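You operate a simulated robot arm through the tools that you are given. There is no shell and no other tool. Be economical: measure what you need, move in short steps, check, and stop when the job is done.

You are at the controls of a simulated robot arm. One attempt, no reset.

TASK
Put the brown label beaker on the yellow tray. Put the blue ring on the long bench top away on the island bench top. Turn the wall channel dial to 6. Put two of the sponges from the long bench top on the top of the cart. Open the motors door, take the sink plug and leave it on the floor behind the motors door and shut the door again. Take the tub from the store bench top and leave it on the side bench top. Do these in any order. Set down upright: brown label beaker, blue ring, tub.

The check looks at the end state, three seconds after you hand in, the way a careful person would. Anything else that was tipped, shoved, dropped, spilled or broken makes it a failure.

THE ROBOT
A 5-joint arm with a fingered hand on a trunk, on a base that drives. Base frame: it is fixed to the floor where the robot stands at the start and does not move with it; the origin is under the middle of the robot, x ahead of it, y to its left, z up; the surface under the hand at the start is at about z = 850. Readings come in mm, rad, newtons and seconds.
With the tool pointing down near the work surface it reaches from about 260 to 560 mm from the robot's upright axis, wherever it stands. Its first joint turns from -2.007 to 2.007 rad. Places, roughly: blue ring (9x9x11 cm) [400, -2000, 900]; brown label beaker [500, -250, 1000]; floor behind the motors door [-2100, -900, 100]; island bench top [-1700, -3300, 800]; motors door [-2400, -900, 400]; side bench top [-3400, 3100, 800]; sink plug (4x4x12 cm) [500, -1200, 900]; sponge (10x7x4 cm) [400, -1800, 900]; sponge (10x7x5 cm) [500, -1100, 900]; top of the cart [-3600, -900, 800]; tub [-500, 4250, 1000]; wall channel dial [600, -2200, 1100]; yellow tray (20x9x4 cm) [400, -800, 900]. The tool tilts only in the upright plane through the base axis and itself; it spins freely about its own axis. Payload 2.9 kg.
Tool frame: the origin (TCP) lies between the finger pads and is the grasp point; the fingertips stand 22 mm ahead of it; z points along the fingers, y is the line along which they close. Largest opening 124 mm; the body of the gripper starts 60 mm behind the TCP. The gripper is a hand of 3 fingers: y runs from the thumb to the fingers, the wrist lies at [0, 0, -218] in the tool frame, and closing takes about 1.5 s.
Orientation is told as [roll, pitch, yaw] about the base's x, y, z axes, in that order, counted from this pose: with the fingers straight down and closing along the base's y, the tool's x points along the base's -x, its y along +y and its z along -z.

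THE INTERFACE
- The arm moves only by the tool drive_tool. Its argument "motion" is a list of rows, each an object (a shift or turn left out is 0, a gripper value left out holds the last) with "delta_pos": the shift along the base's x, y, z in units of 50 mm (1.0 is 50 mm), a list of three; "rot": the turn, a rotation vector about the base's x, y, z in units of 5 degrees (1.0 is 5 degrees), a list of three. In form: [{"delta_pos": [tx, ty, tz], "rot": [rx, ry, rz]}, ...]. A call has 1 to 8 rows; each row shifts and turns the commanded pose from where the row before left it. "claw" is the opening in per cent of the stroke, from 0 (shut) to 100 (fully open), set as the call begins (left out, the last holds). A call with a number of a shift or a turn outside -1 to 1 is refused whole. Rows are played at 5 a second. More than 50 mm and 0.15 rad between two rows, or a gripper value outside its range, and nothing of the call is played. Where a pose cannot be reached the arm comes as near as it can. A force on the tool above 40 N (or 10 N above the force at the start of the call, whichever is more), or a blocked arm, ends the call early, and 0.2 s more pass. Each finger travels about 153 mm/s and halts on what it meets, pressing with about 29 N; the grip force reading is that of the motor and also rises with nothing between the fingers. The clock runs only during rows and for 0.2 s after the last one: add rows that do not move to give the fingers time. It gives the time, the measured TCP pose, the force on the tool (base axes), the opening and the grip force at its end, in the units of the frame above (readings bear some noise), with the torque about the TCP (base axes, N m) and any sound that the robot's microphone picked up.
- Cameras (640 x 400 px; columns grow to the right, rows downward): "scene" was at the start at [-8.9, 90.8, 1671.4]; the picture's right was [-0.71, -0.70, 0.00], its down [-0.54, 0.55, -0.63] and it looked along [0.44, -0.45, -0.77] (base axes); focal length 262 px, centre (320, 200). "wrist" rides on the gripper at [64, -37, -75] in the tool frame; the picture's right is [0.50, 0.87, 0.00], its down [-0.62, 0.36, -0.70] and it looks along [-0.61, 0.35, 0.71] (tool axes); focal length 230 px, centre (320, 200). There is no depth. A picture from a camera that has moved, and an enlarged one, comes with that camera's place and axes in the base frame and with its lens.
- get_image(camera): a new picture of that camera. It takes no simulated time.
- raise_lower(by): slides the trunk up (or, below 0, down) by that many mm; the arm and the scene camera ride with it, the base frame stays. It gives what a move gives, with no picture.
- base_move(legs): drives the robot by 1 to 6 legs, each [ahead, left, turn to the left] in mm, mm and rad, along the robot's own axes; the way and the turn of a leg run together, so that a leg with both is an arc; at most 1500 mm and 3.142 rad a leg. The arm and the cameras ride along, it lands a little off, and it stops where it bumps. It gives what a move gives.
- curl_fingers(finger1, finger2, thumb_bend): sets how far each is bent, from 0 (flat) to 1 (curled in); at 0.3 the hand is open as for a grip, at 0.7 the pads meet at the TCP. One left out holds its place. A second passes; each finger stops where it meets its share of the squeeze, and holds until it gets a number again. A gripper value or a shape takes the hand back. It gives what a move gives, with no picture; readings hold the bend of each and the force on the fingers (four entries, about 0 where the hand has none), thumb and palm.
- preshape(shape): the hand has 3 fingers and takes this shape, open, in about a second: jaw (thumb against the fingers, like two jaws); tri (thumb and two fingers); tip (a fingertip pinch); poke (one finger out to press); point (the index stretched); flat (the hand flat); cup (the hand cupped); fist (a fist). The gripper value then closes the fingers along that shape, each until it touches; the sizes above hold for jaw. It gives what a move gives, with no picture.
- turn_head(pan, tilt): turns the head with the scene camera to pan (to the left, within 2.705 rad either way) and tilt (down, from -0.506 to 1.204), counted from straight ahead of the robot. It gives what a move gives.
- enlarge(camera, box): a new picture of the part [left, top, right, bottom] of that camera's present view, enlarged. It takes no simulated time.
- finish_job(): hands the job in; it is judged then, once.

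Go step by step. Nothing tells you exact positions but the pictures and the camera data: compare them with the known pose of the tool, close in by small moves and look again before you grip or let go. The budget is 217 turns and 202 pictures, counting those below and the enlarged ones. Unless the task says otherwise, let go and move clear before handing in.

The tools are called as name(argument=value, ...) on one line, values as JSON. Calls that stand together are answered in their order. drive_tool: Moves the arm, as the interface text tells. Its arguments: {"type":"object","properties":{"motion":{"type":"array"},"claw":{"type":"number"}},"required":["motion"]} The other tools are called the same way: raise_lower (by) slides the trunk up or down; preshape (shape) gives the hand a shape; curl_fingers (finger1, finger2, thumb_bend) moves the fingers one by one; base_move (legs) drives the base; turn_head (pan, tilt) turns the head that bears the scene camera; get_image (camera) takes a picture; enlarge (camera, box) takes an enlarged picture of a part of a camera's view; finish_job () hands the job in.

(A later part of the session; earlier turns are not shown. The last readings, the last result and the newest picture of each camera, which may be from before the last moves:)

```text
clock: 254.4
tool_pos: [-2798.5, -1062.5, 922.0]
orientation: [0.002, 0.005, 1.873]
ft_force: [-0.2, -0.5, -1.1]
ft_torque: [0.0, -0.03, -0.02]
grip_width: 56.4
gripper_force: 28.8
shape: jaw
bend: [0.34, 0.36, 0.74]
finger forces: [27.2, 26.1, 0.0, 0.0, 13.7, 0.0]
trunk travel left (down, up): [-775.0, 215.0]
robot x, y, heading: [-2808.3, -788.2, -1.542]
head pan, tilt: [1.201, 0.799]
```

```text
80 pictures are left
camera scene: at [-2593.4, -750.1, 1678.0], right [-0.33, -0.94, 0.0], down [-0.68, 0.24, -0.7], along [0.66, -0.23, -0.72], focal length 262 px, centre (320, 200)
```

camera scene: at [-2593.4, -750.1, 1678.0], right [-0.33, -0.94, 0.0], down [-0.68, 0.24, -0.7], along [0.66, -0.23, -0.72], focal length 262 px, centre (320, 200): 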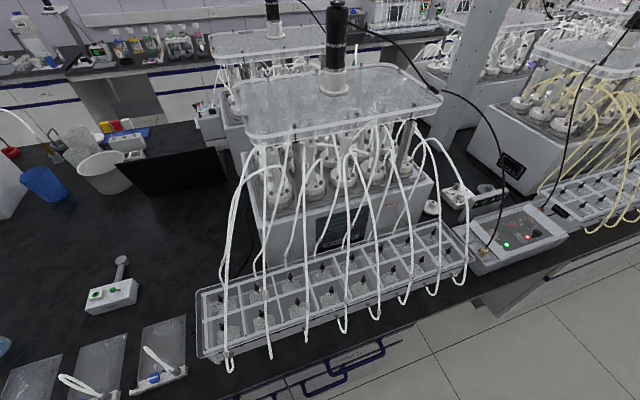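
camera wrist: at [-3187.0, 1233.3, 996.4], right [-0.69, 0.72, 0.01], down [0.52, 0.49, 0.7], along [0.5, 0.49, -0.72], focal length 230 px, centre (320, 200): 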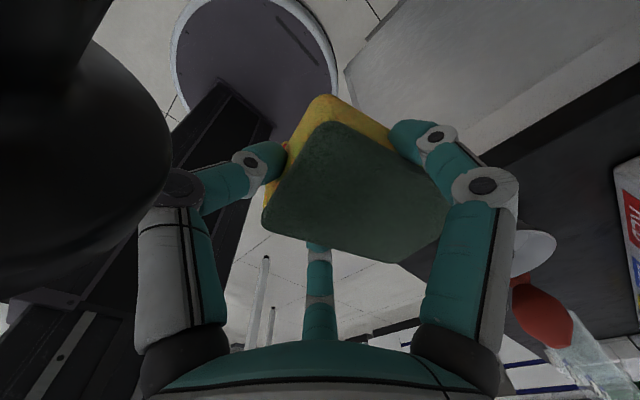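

The cart top spans about x -3350..-3770, y -1180..-550, clear on its left part. I turn to face it.

base_move(legs=[[0, 0, -1.598], [130, 230, 0]])

drive_tool(motion=[{"delta_pos": [0, 0, 0.9]}, {"delta_pos": [0, 0, 0.9]}, {"delta_pos": [-0.8, 0, 0]}, {"delta_pos": [-0.8, 0, 0]}, {"delta_pos": [-0.8, 0, 0]}, {"delta_pos": [-0.8, 0, 0]}, {"delta_pos": [-0.6, 0, 0]}, {}])

turn_head(pan=-0.3, tilt=0.9)

get_image(camera="scene")

get_image(camera="wrist")

```text
clock: 260.1
tool_pos: [-3206.9, -1037.8, 921.6]
orientation: [0.001, 0.007, 0.312]
ft_force: [-1.5, 0.1, 0.5]
ft_torque: [0.01, 0.01, -0.01]
grip_width: 56.0
gripper_force: 29.4
shape: jaw
bend: [0.34, 0.36, 0.74]
finger forces: [27.1, 25.9, 0.0, 0.0, 13.7, 0.0]
trunk travel left (down, up): [-775.0, 215.0]
robot x, y, heading: [-2933.0, -1023.5, -3.104]
head pan, tilt: [1.201, 0.799]
```

```text
clock: 261.9
tool_pos: [-3404.7, -1039.6, 1010.7]
orientation: [0.002, 0.006, 0.315]
ft_force: [-0.2, 0.0, 0.8]
ft_torque: [0.01, 0.0, 0.0]
grip_width: 55.4
gripper_force: 29.0
shape: jaw
bend: [0.34, 0.36, 0.75]
finger forces: [27.5, 26.4, 0.0, 0.0, 12.4, 0.0]
out of reach, approached as far as the arm can: row 2
trunk travel left (down, up): [-775.0, 215.0]
robot x, y, heading: [-2928.8, -1023.5, -3.103]
head pan, tilt: [1.201, 0.799]
```

```text
clock: 263.5
tool_pos: [-3404.6, -1037.4, 1010.5]
orientation: [0.001, 0.007, 0.315]
ft_force: [-0.9, 0.4, 0.6]
ft_torque: [0.04, 0.02, -0.01]
grip_width: 55.1
gripper_force: 28.8
shape: jaw
bend: [0.34, 0.36, 0.75]
finger forces: [27.4, 26.4, 0.1, 0.0, 12.4, 0.0]
trunk travel left (down, up): [-775.0, 215.0]
robot x, y, heading: [-2933.3, -1021.9, -3.102]
head pan, tilt: [-0.3, 0.901]
```

```text
79 pictures are left
camera scene: at [-2941.4, -1146.0, 1670.1], right [0.25, 0.97, 0.0], down [0.76, -0.2, -0.62], along [-0.6, 0.16, -0.78], focal length 262 px, centre (320, 200)
```

scene: 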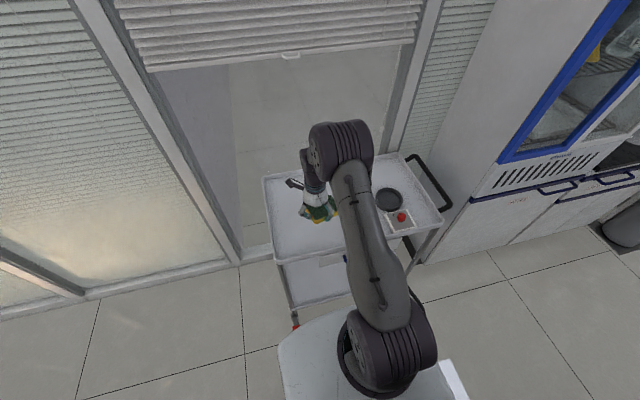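

```text
78 pictures are left
camera wrist: at [-3453.6, -1093.3, 1085.5], right [-0.74, 0.67, 0.01], down [0.48, 0.53, 0.7], along [0.46, 0.52, -0.72], focal length 230 px, centre (320, 200)
```

wrist: 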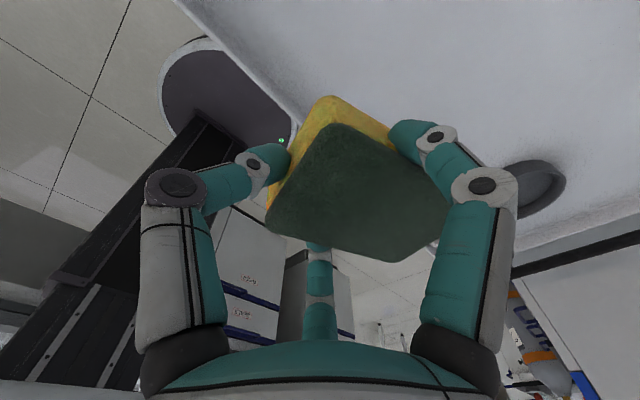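

drive_tool(motion=[{"delta_pos": [-0.6, 0, 0]}, {"delta_pos": [-0.6, 0, 0]}, {"delta_pos": [0, 0, -0.8]}, {"delta_pos": [0, 0, -0.8]}, {"delta_pos": [0, 0, -0.4]}, {}])

enlarge(camera="scene", box=[250, 130, 430, 260])

get_image(camera="wrist")

```text
clock: 264.9
tool_pos: [-3464.1, -1036.4, 910.8]
orientation: [0.003, 0.006, 0.313]
ft_force: [0.6, 0.7, 0.3]
ft_torque: [0.02, 0.01, -0.03]
grip_width: 54.8
gripper_force: 29.3
shape: jaw
bend: [0.34, 0.36, 0.75]
finger forces: [27.5, 26.6, 0.1, 0.1, 11.8, 0.0]
trunk travel left (down, up): [-775.0, 215.0]
robot x, y, heading: [-2931.9, -1022.2, -3.099]
head pan, tilt: [-0.3, 0.901]
```

```text
3.08 times, centred on (340, 195) of scene
camera zoom: at [-2941.3, -1145.9, 1670.1], right [0.25, 0.97, 0.0], down [0.76, -0.2, -0.62], along [-0.6, 0.16, -0.78], focal length 805 px, centre (258, 215)
```

zoom: 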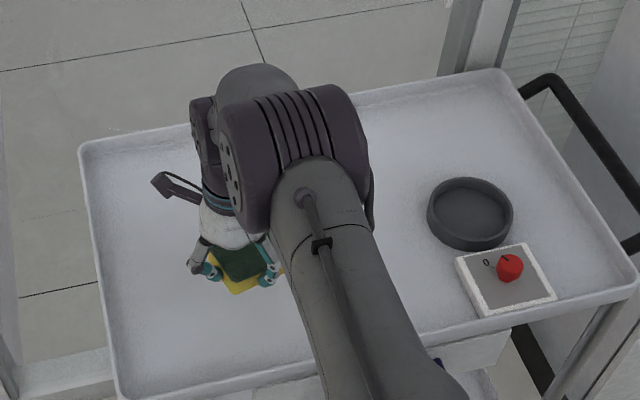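

```text
76 pictures are left
camera wrist: at [-3513.7, -1092.5, 986.1], right [-0.74, 0.67, 0.01], down [0.48, 0.53, 0.7], along [0.46, 0.52, -0.72], focal length 230 px, centre (320, 200)
```

wrist: 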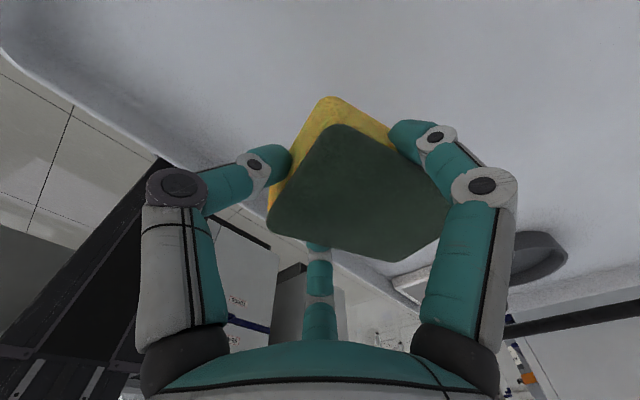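

Over the tray. Lowering in steps until contact.

drive_tool(motion=[{"delta_pos": [0, 0, -0.3]}, {"delta_pos": [0, 0, -0.3]}, {}])

drive_tool(motion=[{"delta_pos": [0, 0, -0.15]}, {"delta_pos": [0, 0, -0.15]}, {}])

enlarge(camera="scene", box=[290, 170, 370, 240])

get_image(camera="wrist")

```text
clock: 265.7
tool_pos: [-3464.2, -1037.0, 881.0]
orientation: [0.001, 0.007, 0.314]
ft_force: [-0.3, 0.1, 0.4]
ft_torque: [0.03, 0.01, -0.01]
grip_width: 55.2
gripper_force: 28.9
shape: jaw
bend: [0.34, 0.36, 0.75]
finger forces: [27.5, 26.6, 0.0, 0.0, 11.8, 0.0]
trunk travel left (down, up): [-775.0, 215.0]
robot x, y, heading: [-2932.9, -1023.5, -3.1]
head pan, tilt: [-0.3, 0.901]
```

```text
clock: 266.5
tool_pos: [-3464.8, -1036.7, 867.1]
orientation: [0.002, 0.007, 0.314]
ft_force: [-0.5, -1.0, -0.4]
ft_torque: [-0.01, -0.03, 0.0]
grip_width: 55.1
gripper_force: 29.8
shape: jaw
bend: [0.34, 0.36, 0.75]
finger forces: [27.5, 26.7, 0.0, 0.0, 11.7, 0.1]
trunk travel left (down, up): [-775.0, 215.0]
robot x, y, heading: [-2932.1, -1026.2, -3.099]
head pan, tilt: [-0.3, 0.901]
```

```text
5.71 times, centred on (330, 205) of scene
camera zoom: at [-2941.4, -1145.9, 1670.1], right [0.25, 0.97, 0.0], down [0.76, -0.2, -0.62], along [-0.6, 0.16, -0.78], focal length 1495 px, centre (263, 171)
```

zoom: 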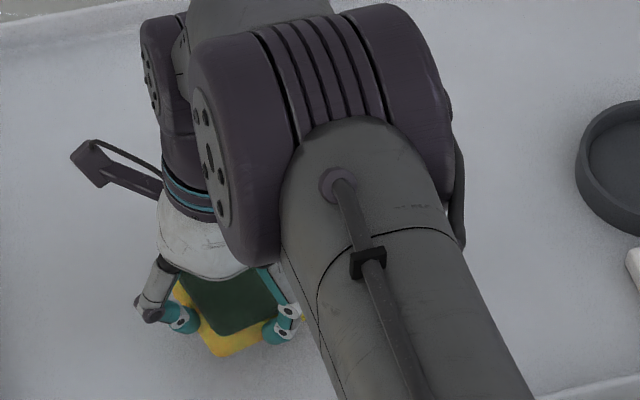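

```text
74 pictures are left
camera wrist: at [-3513.0, -1092.6, 941.4], right [-0.74, 0.67, 0.01], down [0.48, 0.53, 0.7], along [0.46, 0.52, -0.72], focal length 230 px, centre (320, 200)
```

wrist: 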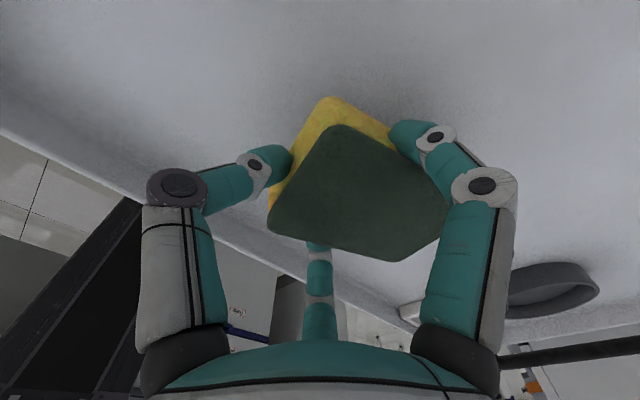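

drive_tool(motion=[{"delta_pos": [0, 0, -0.15]}, {"delta_pos": [0, 0, -0.15]}, {}])

drive_tool(motion=[{"delta_pos": [0, 0, -0.1]}, {"delta_pos": [0, 0, -0.1]}, {}])

get_image(camera="wrist")

```text
clock: 267.3
tool_pos: [-3463.9, -1037.8, 851.9]
orientation: [0.003, 0.008, 0.313]
ft_force: [-0.1, 0.6, -0.6]
ft_torque: [0.0, 0.02, 0.02]
grip_width: 55.1
gripper_force: 29.4
shape: jaw
bend: [0.34, 0.36, 0.75]
finger forces: [27.6, 26.5, 0.1, 0.0, 11.7, 0.0]
trunk travel left (down, up): [-775.0, 215.0]
robot x, y, heading: [-2932.6, -1020.2, -3.104]
head pan, tilt: [-0.3, 0.901]
```

```text
clock: 268.1
tool_pos: [-3465.1, -1037.5, 842.1]
orientation: [0.0, 0.008, 0.314]
ft_force: [0.4, 0.0, 0.3]
ft_torque: [-0.01, 0.0, 0.0]
grip_width: 55.0
gripper_force: 29.3
shape: jaw
bend: [0.34, 0.36, 0.75]
finger forces: [27.7, 26.8, 0.1, 0.0, 11.5, 0.0]
trunk travel left (down, up): [-775.0, 215.0]
robot x, y, heading: [-2932.4, -1022.3, -3.1]
head pan, tilt: [-0.3, 0.901]
```

```text
73 pictures are left
camera wrist: at [-3513.0, -1093.6, 916.8], right [-0.74, 0.67, 0.01], down [0.48, 0.53, 0.7], along [0.46, 0.52, -0.72], focal length 230 px, centre (320, 200)
```

wrist: 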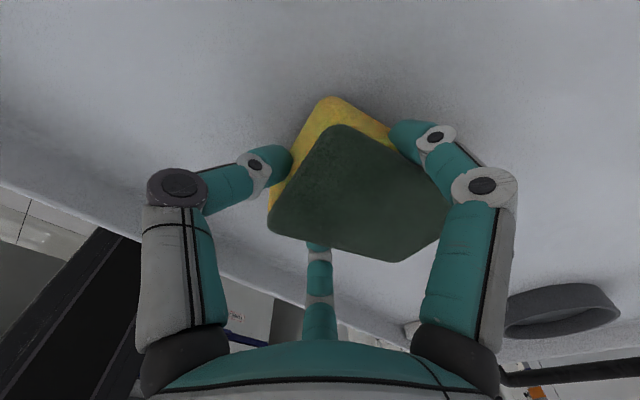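

drive_tool(motion=[{"delta_pos": [0, 0, -0.12]}, {"delta_pos": [0, 0, -0.12]}, {}])

drive_tool(motion=[{"delta_pos": [0, 0, -0.12]}, {}])

get_image(camera="wrist")

```text
clock: 268.9
tool_pos: [-3463.4, -1040.4, 832.4]
orientation: [0.006, 0.015, 0.314]
ft_force: [-5.2, -4.3, 31.5]
ft_torque: [0.5, 0.51, 0.31]
grip_width: 55.1
gripper_force: 29.0
shape: jaw
bend: [0.33, 0.35, 0.75]
finger forces: [33.5, 29.7, 0.1, 0.1, 12.4, 0.0]
trunk travel left (down, up): [-775.0, 215.0]
robot x, y, heading: [-2931.9, -1021.4, -3.096]
head pan, tilt: [-0.3, 0.901]
```

```text
clock: 269.2
tool_pos: [-3464.0, -1038.6, 832.6]
orientation: [0.007, 0.019, 0.314]
ft_force: [7.6, -2.9, 26.7]
ft_torque: [0.5, 0.1, -0.1]
grip_width: 55.1
gripper_force: 28.8
shape: jaw
bend: [0.32, 0.79, 0.75]
finger forces: [28.5, 33.9, 0.1, 0.0, 14.2, 0.0]
trunk travel left (down, up): [-775.0, 215.0]
robot x, y, heading: [-2932.2, -1020.5, -3.101]
head pan, tilt: [-0.3, 0.901]
stopped in row 1: the force on the tool passed its limit at 45 N (the readings are from after the stop); the commanded pose is now the measured one
```

```text
72 pictures are left
camera wrist: at [-3511.7, -1094.7, 907.5], right [-0.74, 0.67, 0.01], down [0.49, 0.53, 0.69], along [0.45, 0.52, -0.72], focal length 230 px, centre (320, 200)
```

wrist: 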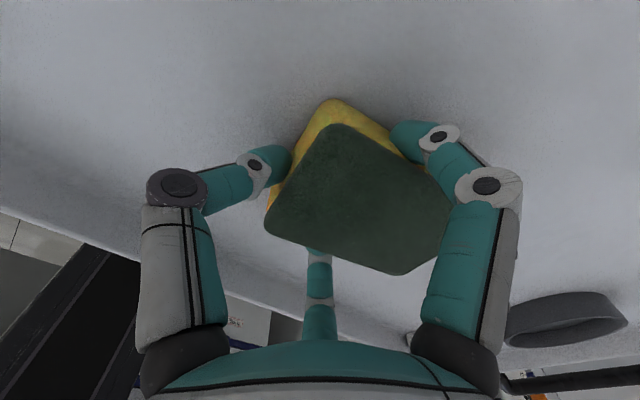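

Contact with the cart top. Ease up a little, open and lift.

drive_tool(motion=[{"delta_pos": [0, 0, 0.06]}, {}])

drive_tool(motion=[{}, {}, {}, {}, {"delta_pos": [0, 0, 0.4]}, {"delta_pos": [0, 0, 0.8]}, {"delta_pos": [0, 0, 0.8]}, {"delta_pos": [0, 0, 0.8]}], claw=100)

get_image(camera="wrist")

```text
clock: 269.8
tool_pos: [-3464.6, -1039.4, 832.4]
orientation: [0.004, 0.014, 0.316]
ft_force: [5.8, -2.7, 14.8]
ft_torque: [0.33, -0.04, 0.0]
grip_width: 55.5
gripper_force: 29.1
shape: jaw
bend: [0.33, 0.79, 0.75]
finger forces: [29.6, 33.3, 0.0, 0.0, 13.3, 0.0]
trunk travel left (down, up): [-775.0, 215.0]
robot x, y, heading: [-2927.1, -1024.2, -3.1]
head pan, tilt: [-0.3, 0.901]
```

```text
clock: 271.6
tool_pos: [-3464.9, -1037.9, 971.6]
orientation: [0.003, 0.013, 0.314]
ft_force: [-0.5, 0.2, -1.0]
ft_torque: [0.01, 0.02, 0.01]
grip_width: 123.8
gripper_force: 0.0
shape: jaw
bend: [0.3, 0.3, 0.3]
finger forces: [0.1, 0.1, 0.1, 0.1, 0.0, 0.0]
trunk travel left (down, up): [-775.0, 215.0]
robot x, y, heading: [-2934.0, -1018.5, -3.097]
head pan, tilt: [-0.3, 0.901]
```

```text
71 pictures are left
camera wrist: at [-3513.2, -1092.8, 1046.5], right [-0.74, 0.67, 0.01], down [0.49, 0.53, 0.69], along [0.46, 0.52, -0.72], focal length 230 px, centre (320, 200)
```

wrist: 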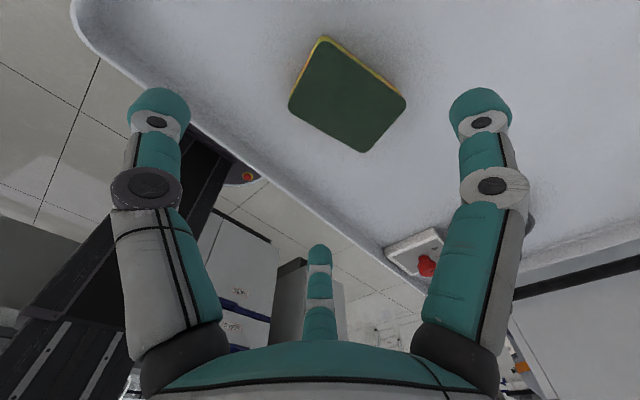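

Sponge one lies on the cart. Next I turn to the island's far face and look at the motors door.

drive_tool(motion=[{"delta_pos": [0.9, 0, 0.3]}, {"delta_pos": [0.9, 0, 0.3]}, {"delta_pos": [0.9, 0, 0]}, {"delta_pos": [0.9, 0, 0]}, {"delta_pos": [0.8, 0, 0]}, {}])

base_move(legs=[[0, 0, 1.57], [0, 0, 1.53]])

turn_head(pan=0.5, tilt=0.95)

get_image(camera="scene")

```text
clock: 273.0
tool_pos: [-3246.3, -1038.7, 998.4]
orientation: [0.005, 0.013, 0.314]
ft_force: [0.0, 0.0, -0.9]
ft_torque: [-0.01, -0.04, -0.01]
grip_width: 123.9
gripper_force: 0.1
shape: jaw
bend: [0.3, 0.3, 0.3]
finger forces: [0.0, 0.0, 0.1, 0.1, 0.0, 0.0]
trunk travel left (down, up): [-775.0, 215.0]
robot x, y, heading: [-2933.7, -1023.6, -3.1]
head pan, tilt: [-0.3, 0.901]
```

```text
clock: 280.8
tool_pos: [-2617.2, -1039.7, 998.7]
orientation: [0.003, 0.014, -2.928]
ft_force: [-0.8, -0.2, -0.1]
ft_torque: [0.01, -0.02, -0.02]
grip_width: 124.1
gripper_force: 0.1
shape: jaw
bend: [0.3, 0.3, 0.3]
finger forces: [0.0, 0.0, 0.0, 0.0, 0.0, 0.1]
trunk travel left (down, up): [-775.0, 215.0]
robot x, y, heading: [-2933.0, -1025.8, -0.054]
head pan, tilt: [-0.3, 0.901]
```

```text
clock: 281.9
tool_pos: [-2618.0, -1038.3, 997.7]
orientation: [0.003, 0.014, -2.926]
ft_force: [-0.6, 0.8, -0.6]
ft_torque: [0.03, -0.02, 0.02]
grip_width: 124.0
gripper_force: 0.1
shape: jaw
bend: [0.3, 0.3, 0.3]
finger forces: [0.0, 0.2, 0.0, 0.0, 0.1, 0.1]
trunk travel left (down, up): [-775.0, 215.0]
robot x, y, heading: [-2930.5, -1021.1, -0.058]
head pan, tilt: [0.499, 0.949]
```

```text
70 pictures are left
camera scene: at [-2920.2, -843.9, 1666.5], right [0.43, -0.9, 0.0], down [-0.74, -0.35, -0.58], along [0.53, 0.25, -0.81], focal length 262 px, centre (320, 200)
```

scene: 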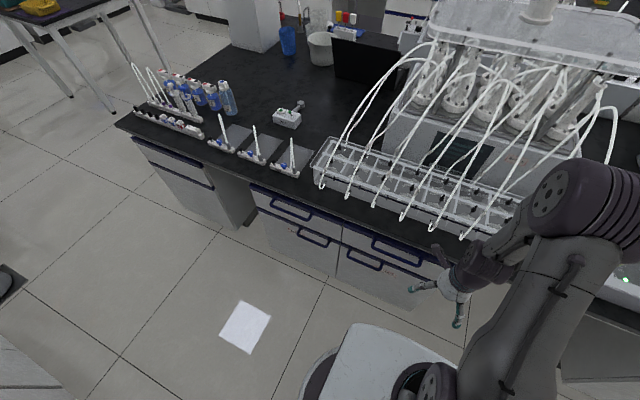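

enlarge(camera="scene", box=[240, 170, 480, 320])

turn_head(pan=-0.1, tilt=1.1)

get_image(camera="scene")

```text
2.67 times, centred on (360, 245) of scene
camera zoom: at [-2920.2, -843.9, 1666.5], right [0.43, -0.9, 0.0], down [-0.74, -0.35, -0.58], along [0.53, 0.25, -0.81], focal length 698 px, centre (213, 80)
```

zoom: 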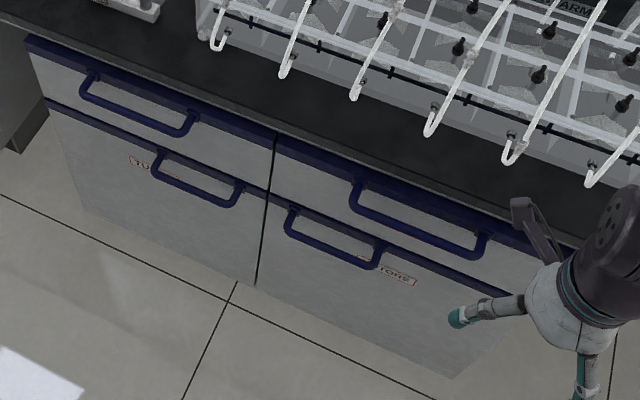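

```text
clock: 282.9
tool_pos: [-2618.4, -1039.9, 998.0]
orientation: [0.004, 0.013, -2.927]
ft_force: [-0.3, -0.6, -0.3]
ft_torque: [0.0, 0.02, -0.03]
grip_width: 124.0
gripper_force: 0.0
shape: jaw
bend: [0.3, 0.3, 0.3]
finger forces: [0.0, 0.0, 0.0, 0.1, 0.0, 0.1]
trunk travel left (down, up): [-775.0, 215.0]
robot x, y, heading: [-2930.0, -1023.1, -0.056]
head pan, tilt: [-0.099, 1.1]
```

```text
68 pictures are left
camera scene: at [-2923.6, -884.7, 1656.3], right [-0.16, -0.99, 0.0], down [-0.88, 0.14, -0.45], along [0.45, -0.07, -0.89], focal length 262 px, centre (320, 200)
```

scene: 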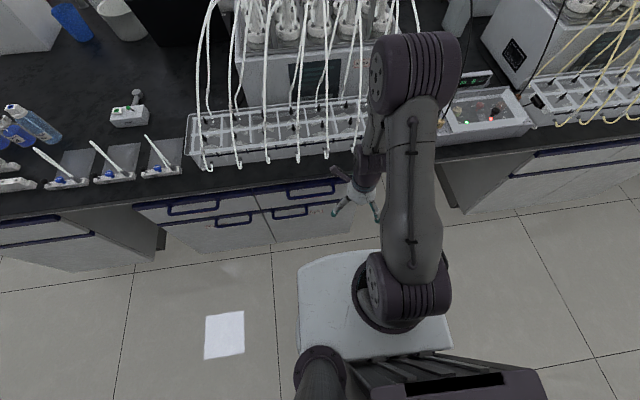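

The cabinet's right lower door is labelled "(MO)TORS", with a horizontal bar handle at about (-2440,-830,590), hinge on the right. I'll point the tool horizontally; first turn along the free aisle to do that safely.

base_move(legs=[[0, 0, 1.6]])

drive_tool(motion=[{"rot": [0, 0, 1]}, {"rot": [0, 0, 1]}, {"rot": [0, 0, 1]}, {"rot": [0, 0, 1]}, {"rot": [0, 0, 1]}, {"rot": [0, 0, 1]}, {"rot": [0, 0, 1]}, {"rot": [0, 0, 1]}])

drive_tool(motion=[{"rot": [0, 0, 1]}, {"rot": [0, 0, 1]}, {"rot": [0, 0, 1]}, {"rot": [0, 0, 1]}, {"rot": [0, 0, 1]}, {"rot": [0, 0, 1]}, {"rot": [0, 0, 1]}, {}])

```text
clock: 287.2
tool_pos: [-2918.0, -709.7, 998.9]
orientation: [0.002, 0.014, -1.355]
ft_force: [0.5, -0.2, 0.2]
ft_torque: [0.01, 0.04, 0.02]
grip_width: 123.8
gripper_force: 0.1
shape: jaw
bend: [0.3, 0.3, 0.3]
finger forces: [0.1, 0.1, 0.0, 0.0, 0.0, 0.0]
trunk travel left (down, up): [-775.0, 215.0]
robot x, y, heading: [-2928.4, -1024.8, 1.517]
head pan, tilt: [-0.099, 1.1]
```

```text
clock: 289.0
tool_pos: [-2917.0, -709.8, 997.2]
orientation: [0.008, 0.005, -0.654]
ft_force: [0.0, 0.1, -0.2]
ft_torque: [0.04, 0.0, 0.02]
grip_width: 123.9
gripper_force: 0.1
shape: jaw
bend: [0.3, 0.3, 0.3]
finger forces: [0.0, 0.0, 0.1, 0.0, 0.1, 0.0]
trunk travel left (down, up): [-775.0, 215.0]
robot x, y, heading: [-2931.6, -1020.2, 1.517]
head pan, tilt: [-0.099, 1.1]
```

```text
clock: 290.8
tool_pos: [-2917.6, -709.8, 998.3]
orientation: [0.002, 0.0, -0.041]
ft_force: [0.1, -0.6, -0.3]
ft_torque: [-0.01, 0.01, 0.01]
grip_width: 124.1
gripper_force: 0.0
shape: jaw
bend: [0.3, 0.3, 0.3]
finger forces: [0.0, 0.1, 0.0, 0.0, 0.0, 0.0]
trunk travel left (down, up): [-775.0, 215.0]
robot x, y, heading: [-2932.6, -1021.3, 1.52]
head pan, tilt: [-0.099, 1.1]
```

drive_tool(motion=[{"delta_pos": [0.017, 0.38, 0.017], "rot": [0.999, -0.045, 0]}, {"delta_pos": [0.017, 0.377, 0.05], "rot": [0.999, -0.045, 0]}, {"delta_pos": [0.017, 0.371, 0.082], "rot": [0.999, -0.045, 0]}, {"delta_pos": [0.016, 0.363, 0.114], "rot": [0.999, -0.045, 0]}, {"delta_pos": [0.016, 0.351, 0.146], "rot": [0.999, -0.045, 0]}, {"delta_pos": [0.015, 0.337, 0.176], "rot": [0.999, -0.045, 0]}, {"delta_pos": [0.014, 0.321, 0.204], "rot": [0.999, -0.045, 0]}, {"delta_pos": [0.013, 0.302, 0.232], "rot": [0.999, -0.045, 0]}])

drive_tool(motion=[{"delta_pos": [0.012, 0.28, 0.257], "rot": [0.999, -0.045, 0]}, {"delta_pos": [0.011, 0.257, 0.28], "rot": [0.999, -0.045, 0]}, {"delta_pos": [0.01, 0.232, 0.302], "rot": [0.999, -0.045, 0]}, {"delta_pos": [0.01, 0.204, 0.321], "rot": [0.999, -0.045, 0]}, {"delta_pos": [0.01, 0.176, 0.337], "rot": [0.999, -0.045, 0]}, {"delta_pos": [0.006, 0.146, 0.351], "rot": [0.999, -0.045, 0]}, {"delta_pos": [0.005, 0.114, 0.363], "rot": [0.999, -0.045, 0]}, {"delta_pos": [0, 0.082, 0.371], "rot": [0.999, -0.045, 0]}])

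drive_tool(motion=[{"delta_pos": [0, 0.05, 0.377], "rot": [0.999, -0.045, 0]}, {"delta_pos": [0, 0.017, 0.38], "rot": [0.999, -0.045, 0]}, {}])

```text
clock: 292.6
tool_pos: [-2916.1, -569.6, 1049.6]
orientation: [0.703, 0.004, -0.038]
ft_force: [-1.4, 0.6, 0.1]
ft_torque: [0.02, -0.02, 0.01]
grip_width: 123.9
gripper_force: 0.2
shape: jaw
bend: [0.3, 0.3, 0.3]
finger forces: [0.0, 0.0, 0.0, 0.1, 0.0, 0.1]
out of reach, approached as far as the arm can: row 2
trunk travel left (down, up): [-775.0, 215.0]
robot x, y, heading: [-2932.9, -1025.4, 1.515]
head pan, tilt: [-0.099, 1.1]
```

```text
clock: 294.4
tool_pos: [-2912.3, -494.9, 1177.9]
orientation: [1.404, 0.0, -0.035]
ft_force: [-0.4, -0.5, -0.6]
ft_torque: [0.0, -0.01, -0.03]
grip_width: 123.9
gripper_force: 0.1
shape: jaw
bend: [0.3, 0.3, 0.3]
finger forces: [0.1, 0.0, 0.0, 0.0, 0.0, 0.1]
trunk travel left (down, up): [-775.0, 215.0]
robot x, y, heading: [-2933.5, -1021.9, 1.521]
head pan, tilt: [-0.099, 1.1]
```

```text
clock: 295.2
tool_pos: [-2912.8, -490.6, 1217.3]
orientation: [1.576, -0.001, -0.033]
ft_force: [-0.5, -1.1, 0.5]
ft_torque: [0.02, 0.04, -0.01]
grip_width: 124.0
gripper_force: 0.1
shape: jaw
bend: [0.3, 0.3, 0.3]
finger forces: [0.1, 0.0, 0.0, 0.0, 0.1, 0.0]
trunk travel left (down, up): [-775.0, 215.0]
robot x, y, heading: [-2934.6, -1023.0, 1.517]
head pan, tilt: [-0.099, 1.1]
```

Tool is horizontal. Lower the trunk, reposition and turn toward the door handle, stopping short of it.

raise_lower(by=-625)

base_move(legs=[[-177, 22, 0], [0, 0, -0.907]])

turn_head(pan=0.15, tilt=0.8)

get_image(camera="scene")

get_image(camera="wrist")

```text
refused: -625 is not a number from -400 to 400
```

```text
clock: 299.0
tool_pos: [-2532.3, -885.8, 1217.2]
orientation: [1.577, -0.001, -0.939]
ft_force: [1.3, -0.7, -0.1]
ft_torque: [0.0, 0.05, 0.01]
grip_width: 124.0
gripper_force: 0.1
shape: jaw
bend: [0.3, 0.3, 0.3]
finger forces: [0.0, 0.1, 0.0, 0.0, 0.1, 0.0]
trunk travel left (down, up): [-775.0, 215.0]
robot x, y, heading: [-2960.9, -1199.8, 0.616]
head pan, tilt: [-0.099, 1.1]
```

```text
clock: 299.8
tool_pos: [-2531.3, -884.8, 1217.1]
orientation: [1.575, -0.003, -0.937]
ft_force: [-0.2, 0.8, -0.3]
ft_torque: [-0.02, -0.02, 0.01]
grip_width: 124.0
gripper_force: 0.0
shape: jaw
bend: [0.3, 0.3, 0.3]
finger forces: [0.0, 0.1, 0.1, 0.0, 0.1, 0.0]
trunk travel left (down, up): [-775.0, 215.0]
robot x, y, heading: [-2962.9, -1201.7, 0.61]
head pan, tilt: [0.15, 0.799]
```

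```text
67 pictures are left
camera scene: at [-3039.9, -1059.2, 1678.0], right [0.69, -0.72, 0.0], down [-0.52, -0.49, -0.7], along [0.5, 0.48, -0.72], focal length 262 px, centre (320, 200)
```

scene: 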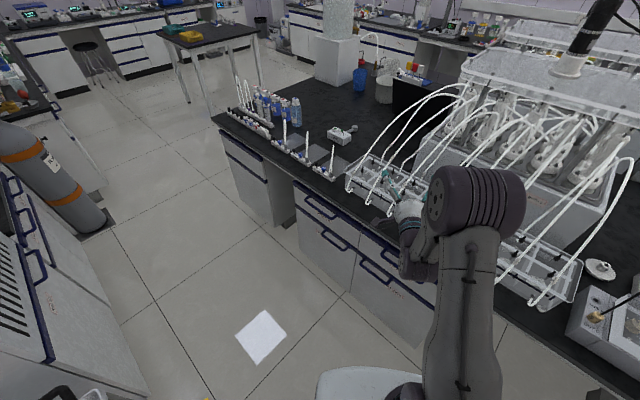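

```text
66 pictures are left
camera wrist: at [-2630.4, -878.5, 1178.9], right [-0.3, 0.4, 0.87], down [-0.2, -0.91, 0.35], along [0.93, -0.07, 0.35], focal length 230 px, centre (320, 200)
```

wrist: 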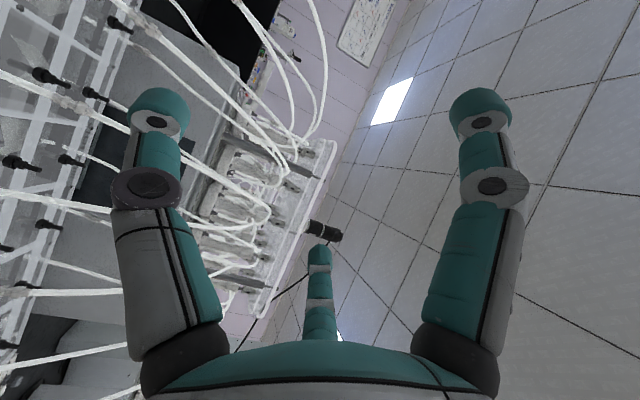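

raise_lower(by=-400)

raise_lower(by=-225)

get_image(camera="wrist")

get_image(camera="scene")

```text
clock: 303.6
tool_pos: [-2532.4, -886.4, 817.1]
orientation: [1.577, -0.002, -0.938]
ft_force: [1.0, -1.0, 0.2]
ft_torque: [0.02, 0.02, 0.04]
grip_width: 123.7
gripper_force: 0.0
shape: jaw
bend: [0.3, 0.3, 0.3]
finger forces: [0.0, 0.0, 0.1, 0.1, 0.1, 0.0]
trunk travel left (down, up): [-375.0, 615.0]
robot x, y, heading: [-2964.7, -1197.3, 0.613]
head pan, tilt: [0.15, 0.799]
```

```text
clock: 306.0
tool_pos: [-2532.2, -885.4, 591.5]
orientation: [1.575, -0.002, -0.939]
ft_force: [0.5, -0.1, 0.3]
ft_torque: [0.01, 0.0, 0.01]
grip_width: 123.7
gripper_force: 0.1
shape: jaw
bend: [0.3, 0.3, 0.3]
finger forces: [0.0, 0.1, 0.1, 0.0, 0.0, 0.0]
trunk travel left (down, up): [-150.0, 840.0]
robot x, y, heading: [-2967.1, -1198.1, 0.614]
head pan, tilt: [0.15, 0.799]
```

```text
65 pictures are left
camera wrist: at [-2630.4, -878.5, 553.9], right [-0.3, 0.4, 0.87], down [-0.2, -0.91, 0.35], along [0.93, -0.07, 0.35], focal length 230 px, centre (320, 200)
```

wrist: 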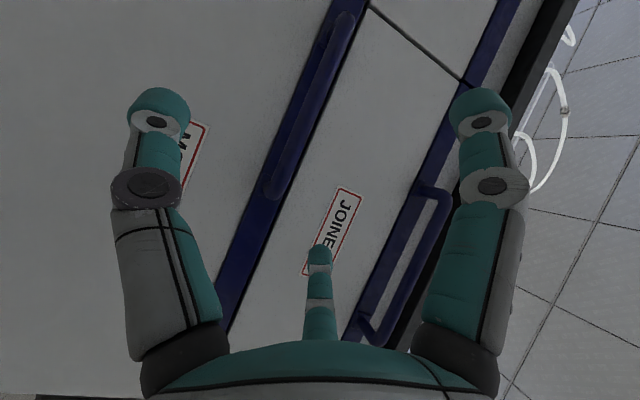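

```text
64 pictures are left
camera scene: at [-3039.9, -1059.1, 1053.1], right [0.69, -0.72, 0.0], down [-0.52, -0.49, -0.7], along [0.5, 0.48, -0.72], focal length 262 px, centre (320, 200)
```

scene: 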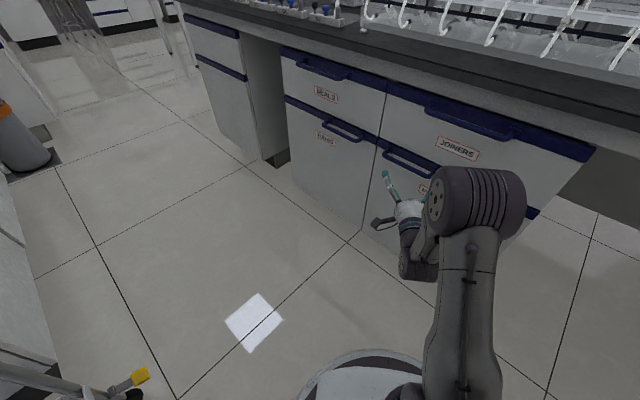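

enlarge(camera="scene", box=[350, 120, 460, 220])

```text
4.00 times, centred on (405, 170) of scene
camera zoom: at [-3039.9, -1059.1, 1053.1], right [0.69, -0.72, 0.0], down [-0.52, -0.49, -0.7], along [0.5, 0.48, -0.72], focal length 1046 px, centre (-20, 320)
```

zoom: 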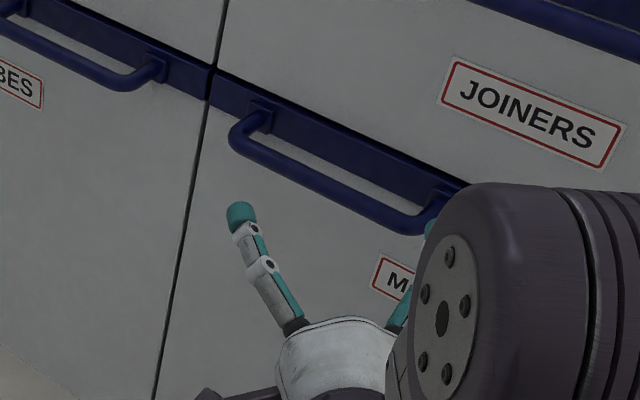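

The handle bar is at about (-2437,-828,583), ~20 mm off the door. I approach to just short of it.

drive_tool(motion=[{"delta_pos": [0, 0, -0.16]}, {}, {}], claw=55)

base_move(legs=[[70, -6, 0]])

get_image(camera="wrist")

enlarge(camera="scene", box=[360, 100, 500, 220])

```text
clock: 306.8
tool_pos: [-2532.8, -884.9, 583.6]
orientation: [1.575, -0.002, -0.939]
ft_force: [0.3, 0.3, 0.2]
ft_torque: [0.03, -0.02, 0.01]
grip_width: 68.7
gripper_force: 0.0
shape: jaw
bend: [0.34, 0.34, 0.7]
finger forces: [0.0, 0.0, 0.1, 0.1, 0.0, 0.1]
trunk travel left (down, up): [-150.0, 840.0]
robot x, y, heading: [-2960.2, -1199.6, 0.613]
head pan, tilt: [0.15, 0.799]
```

```text
clock: 307.8
tool_pos: [-2470.7, -849.8, 583.8]
orientation: [1.576, -0.001, -0.939]
ft_force: [0.1, 0.5, 0.8]
ft_torque: [0.0, -0.01, -0.04]
grip_width: 68.8
gripper_force: 0.1
shape: jaw
bend: [0.34, 0.34, 0.7]
finger forces: [0.0, 0.1, 0.0, 0.1, 0.0, 0.0]
trunk travel left (down, up): [-150.0, 840.0]
robot x, y, heading: [-2899.6, -1161.0, 0.61]
head pan, tilt: [0.15, 0.799]
```

```text
62 pictures are left
camera wrist: at [-2568.7, -842.6, 545.8], right [-0.3, 0.4, 0.87], down [-0.2, -0.91, 0.35], along [0.93, -0.07, 0.35], focal length 230 px, centre (320, 200)
```

wrist: 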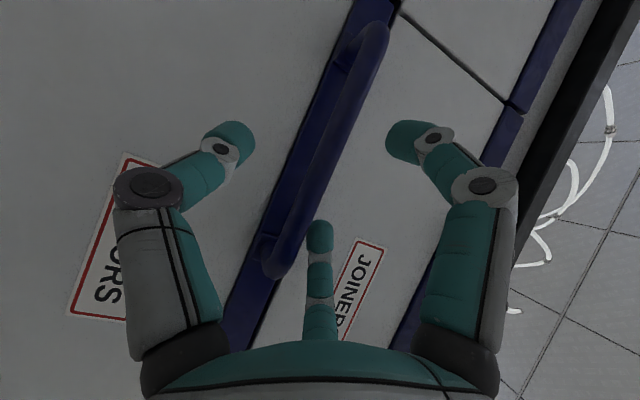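

```text
3.33 times, centred on (430, 160) of scene
camera zoom: at [-2977.9, -1023.0, 1053.0], right [0.69, -0.72, 0.0], down [-0.52, -0.49, -0.7], along [0.5, 0.48, -0.72], focal length 872 px, centre (-47, 333)
```

zoom: 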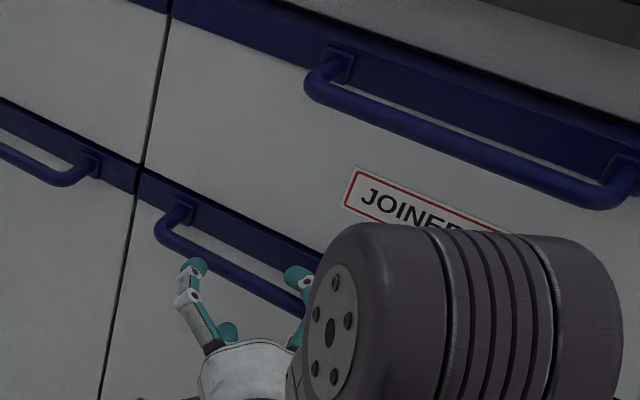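

base_move(legs=[[32, 0, 0]])

get_image(camera="wrist")

```text
clock: 308.7
tool_pos: [-2445.0, -830.8, 583.7]
orientation: [1.575, -0.002, -0.94]
ft_force: [0.3, -0.9, -0.5]
ft_torque: [0.0, 0.03, -0.03]
grip_width: 68.6
gripper_force: 0.0
shape: jaw
bend: [0.34, 0.34, 0.7]
finger forces: [0.0, 0.1, 0.1, 0.0, 0.0, 0.0]
trunk travel left (down, up): [-150.0, 840.0]
robot x, y, heading: [-2872.7, -1145.1, 0.61]
head pan, tilt: [0.15, 0.799]
```

```text
60 pictures are left
camera wrist: at [-2542.2, -824.0, 545.8], right [-0.3, 0.4, 0.87], down [-0.2, -0.91, 0.35], along [0.93, -0.07, 0.35], focal length 230 px, centre (320, 200)
```

wrist: 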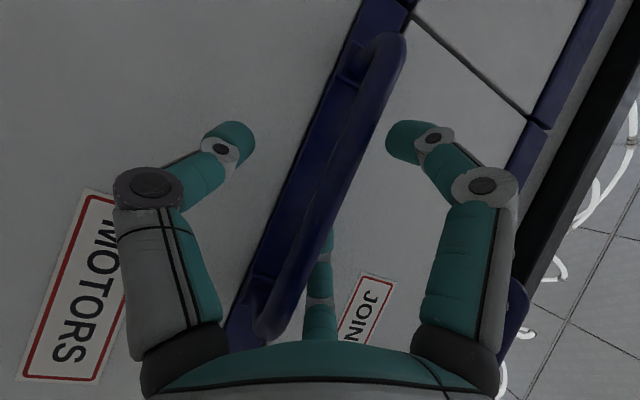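

Aligned with the MOTORS door handle; close on the bar.

drive_tool(motion=[{}, {}, {}, {}, {}, {}, {}], claw=0)

get_image(camera="wrist")

```text
clock: 310.3
tool_pos: [-2444.3, -830.6, 584.4]
orientation: [1.579, -0.002, -0.938]
ft_force: [0.4, 11.8, 16.4]
ft_torque: [0.32, -0.02, 0.23]
grip_width: 4.0
gripper_force: 28.9
shape: jaw
bend: [0.78, 0.71, 0.67]
finger forces: [25.4, 4.8, 0.0, 0.0, 0.1, 0.0]
trunk travel left (down, up): [-150.0, 840.0]
robot x, y, heading: [-2873.8, -1141.9, 0.611]
head pan, tilt: [0.15, 0.799]
```

```text
59 pictures are left
camera wrist: at [-2542.8, -823.6, 546.8], right [-0.3, 0.4, 0.86], down [-0.2, -0.91, 0.35], along [0.93, -0.07, 0.36], focal length 230 px, centre (320, 200)
```

wrist: 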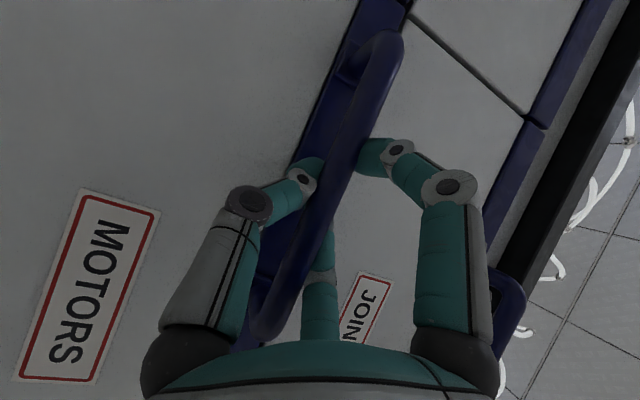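

The fingertips hook behind the bar. Pull back a little and check the door moves.

base_move(legs=[[-60, 0, 0]])

get_image(camera="wrist")

get_image(camera="scene")

```text
clock: 311.2
tool_pos: [-2494.0, -866.9, 583.8]
orientation: [1.576, -0.002, -0.941]
ft_force: [-1.0, 0.7, 9.3]
ft_torque: [-0.09, 0.19, -0.09]
grip_width: 0.1
gripper_force: 28.9
shape: jaw
bend: [0.82, 0.7, 0.67]
finger forces: [5.6, 3.7, 0.1, 0.0, 0.0, 0.0]
trunk travel left (down, up): [-150.0, 840.0]
robot x, y, heading: [-2928.3, -1182.3, 0.608]
head pan, tilt: [0.15, 0.799]
```

```text
58 pictures are left
camera wrist: at [-2592.0, -859.8, 545.8], right [-0.3, 0.4, 0.87], down [-0.2, -0.91, 0.35], along [0.93, -0.07, 0.35], focal length 230 px, centre (320, 200)
```

wrist: 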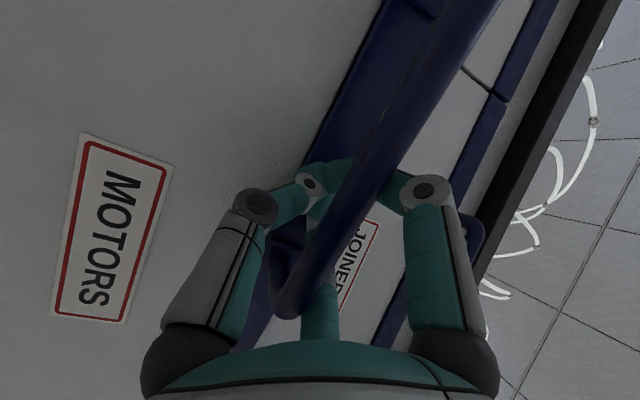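

```text
57 pictures are left
camera scene: at [-3001.8, -1039.8, 1053.0], right [0.69, -0.72, 0.0], down [-0.52, -0.49, -0.7], along [0.51, 0.48, -0.72], focal length 262 px, centre (320, 200)
```

scene: 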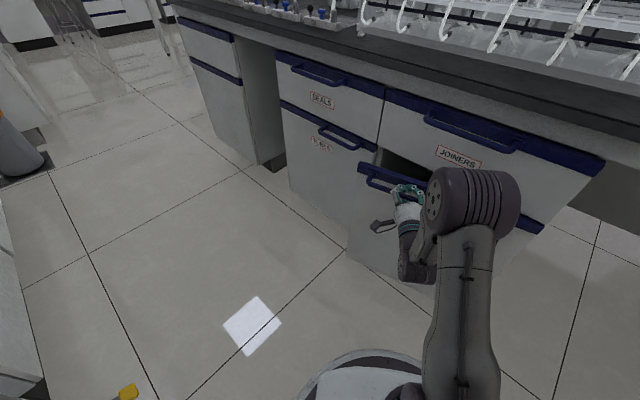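

The door opens. Continue along its arc.

base_move(legs=[[-100, 0, 0], [-100, -35, 0]])

get_image(camera="scene")

```text
clock: 312.7
tool_pos: [-2580.7, -928.1, 583.8]
orientation: [1.577, -0.001, -0.935]
ft_force: [-0.3, -0.3, 2.3]
ft_torque: [-0.08, 0.01, -0.01]
grip_width: 0.0
gripper_force: 29.2
shape: jaw
bend: [0.81, 0.7, 0.67]
finger forces: [0.0, 1.4, 0.1, 0.0, 0.1, 0.0]
trunk travel left (down, up): [-150.0, 840.0]
robot x, y, heading: [-3011.0, -1239.0, 0.611]
head pan, tilt: [0.15, 0.799]
stopped in leg 2: the robot was blocked; the commanded pose is now the measured one
```

```text
56 pictures are left
camera scene: at [-3086.9, -1102.2, 1053.0], right [0.69, -0.72, 0.0], down [-0.52, -0.5, -0.7], along [0.5, 0.48, -0.72], focal length 262 px, centre (320, 200)
```

scene: 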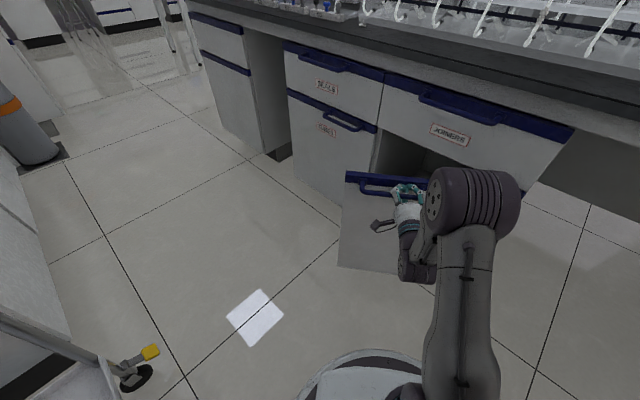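

The door is about 35° open. I release the handle, withdraw, and go around to the door's north side to push it wider from inside.

drive_tool(motion=[{}, {}, {}, {}, {"delta_pos": [-0.4, -0.28, 0]}, {"delta_pos": [-0.4, -0.28, 0]}, {}], claw=70)

get_image(camera="wrist")

```text
clock: 314.3
tool_pos: [-2607.9, -948.6, 584.8]
orientation: [1.577, -0.001, -0.937]
ft_force: [0.4, -0.8, 0.6]
ft_torque: [0.01, 0.03, 0.01]
grip_width: 86.4
gripper_force: 0.0
shape: jaw
bend: [0.29, 0.29, 0.74]
finger forces: [0.0, 0.1, 0.0, 0.0, 0.0, 0.0]
out of reach, approached as far as the arm can: row 6
trunk travel left (down, up): [-150.0, 840.0]
robot x, y, heading: [-3011.5, -1241.1, 0.613]
head pan, tilt: [0.15, 0.799]
```

```text
55 pictures are left
camera wrist: at [-2705.8, -941.0, 546.2], right [-0.3, 0.4, 0.87], down [-0.2, -0.91, 0.35], along [0.93, -0.07, 0.36], focal length 230 px, centre (320, 200)
```

wrist: 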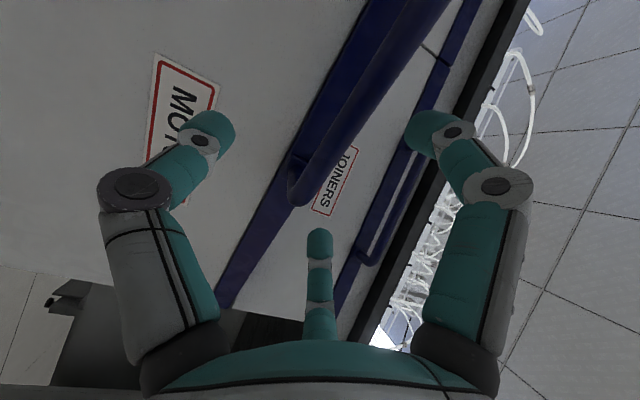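

base_move(legs=[[0, 0, 0.96], [840, 0, 0], [0, 0, -1.1], [0, 0, -1.1]])

turn_head(pan=-0.2, tilt=0.8)

get_image(camera="scene")

```text
clock: 317.7
tool_pos: [-3022.7, -735.3, 584.6]
orientation: [1.579, -0.003, 0.027]
ft_force: [0.9, 0.2, -0.4]
ft_torque: [0.02, 0.02, 0.06]
grip_width: 86.8
gripper_force: 0.0
shape: jaw
bend: [0.29, 0.29, 0.74]
finger forces: [0.1, 0.1, 0.1, 0.0, 0.0, 0.0]
trunk travel left (down, up): [-150.0, 840.0]
robot x, y, heading: [-3006.3, -1232.8, 1.583]
head pan, tilt: [0.15, 0.799]
stopped in leg 2: the robot was blocked; the commanded pose is now the measured one
```

```text
clock: 318.5
tool_pos: [-3021.7, -735.4, 584.0]
orientation: [1.578, -0.002, 0.027]
ft_force: [0.0, -0.1, 0.3]
ft_torque: [0.04, -0.04, -0.02]
grip_width: 86.4
gripper_force: 0.1
shape: jaw
bend: [0.29, 0.29, 0.74]
finger forces: [0.0, 0.0, 0.0, 0.0, 0.0, 0.0]
trunk travel left (down, up): [-150.0, 840.0]
robot x, y, heading: [-3011.7, -1232.1, 1.576]
head pan, tilt: [-0.201, 0.799]
```

```text
54 pictures are left
camera scene: at [-3141.4, -1214.5, 1053.1], right [0.98, -0.19, 0.0], down [-0.14, -0.7, -0.7], along [0.13, 0.68, -0.72], focal length 262 px, centre (320, 200)
```

scene: 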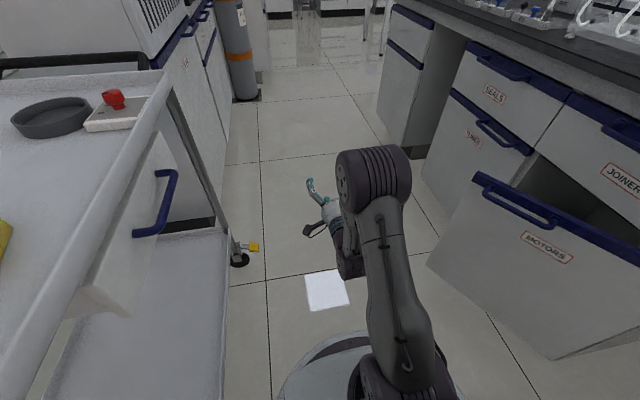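

The base is against the cart's side; I shift right away from it, then go on.

base_move(legs=[[0, -95, 0], [850, 0, 0]])

get_image(camera="scene")

```text
clock: 323.8
tool_pos: [-2941.3, 120.8, 583.8]
orientation: [1.577, -0.003, 0.034]
ft_force: [-0.5, 0.6, 0.1]
ft_torque: [0.0, 0.03, 0.03]
grip_width: 86.5
gripper_force: 0.0
shape: jaw
bend: [0.29, 0.29, 0.74]
finger forces: [0.1, 0.1, 0.0, 0.0, 0.1, 0.0]
trunk travel left (down, up): [-150.0, 840.0]
robot x, y, heading: [-2925.5, -376.9, 1.586]
head pan, tilt: [-0.201, 0.799]
```

```text
53 pictures are left
camera scene: at [-3056.2, -359.8, 1053.1], right [0.98, -0.18, 0.0], down [-0.13, -0.7, -0.7], along [0.13, 0.69, -0.72], focal length 262 px, centre (320, 200)
```

scene: 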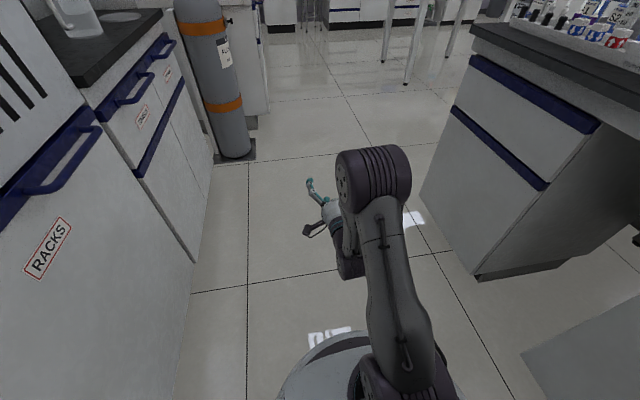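

base_move(legs=[[0, 95, 0], [0, 0, -1.1], [0, 0, -1.1]])

get_image(camera="scene")

```text
clock: 330.4
tool_pos: [-2609.8, -663.2, 584.3]
orientation: [1.576, -0.001, -2.175]
ft_force: [0.2, -0.2, 0.1]
ft_torque: [0.02, -0.02, 0.0]
grip_width: 86.5
gripper_force: 0.0
shape: jaw
bend: [0.29, 0.29, 0.74]
finger forces: [0.1, 0.1, 0.0, 0.0, 0.0, 0.1]
trunk travel left (down, up): [-150.0, 840.0]
robot x, y, heading: [-3021.1, -375.5, -0.63]
head pan, tilt: [-0.201, 0.799]
```

```text
52 pictures are left
camera scene: at [-2930.8, -285.0, 1053.0], right [-0.73, -0.68, 0.0], down [-0.49, 0.53, -0.7], along [0.47, -0.51, -0.72], focal length 262 px, centre (320, 200)
```

scene: 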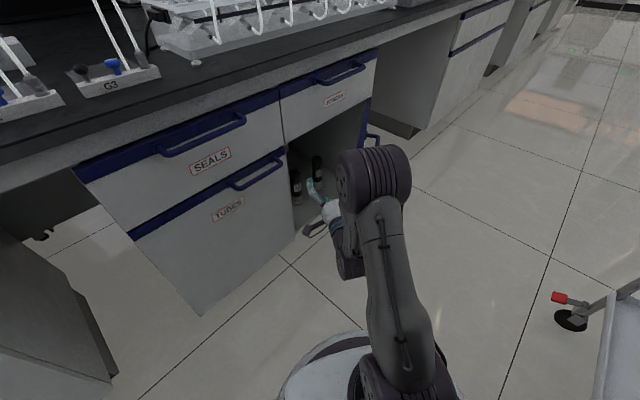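

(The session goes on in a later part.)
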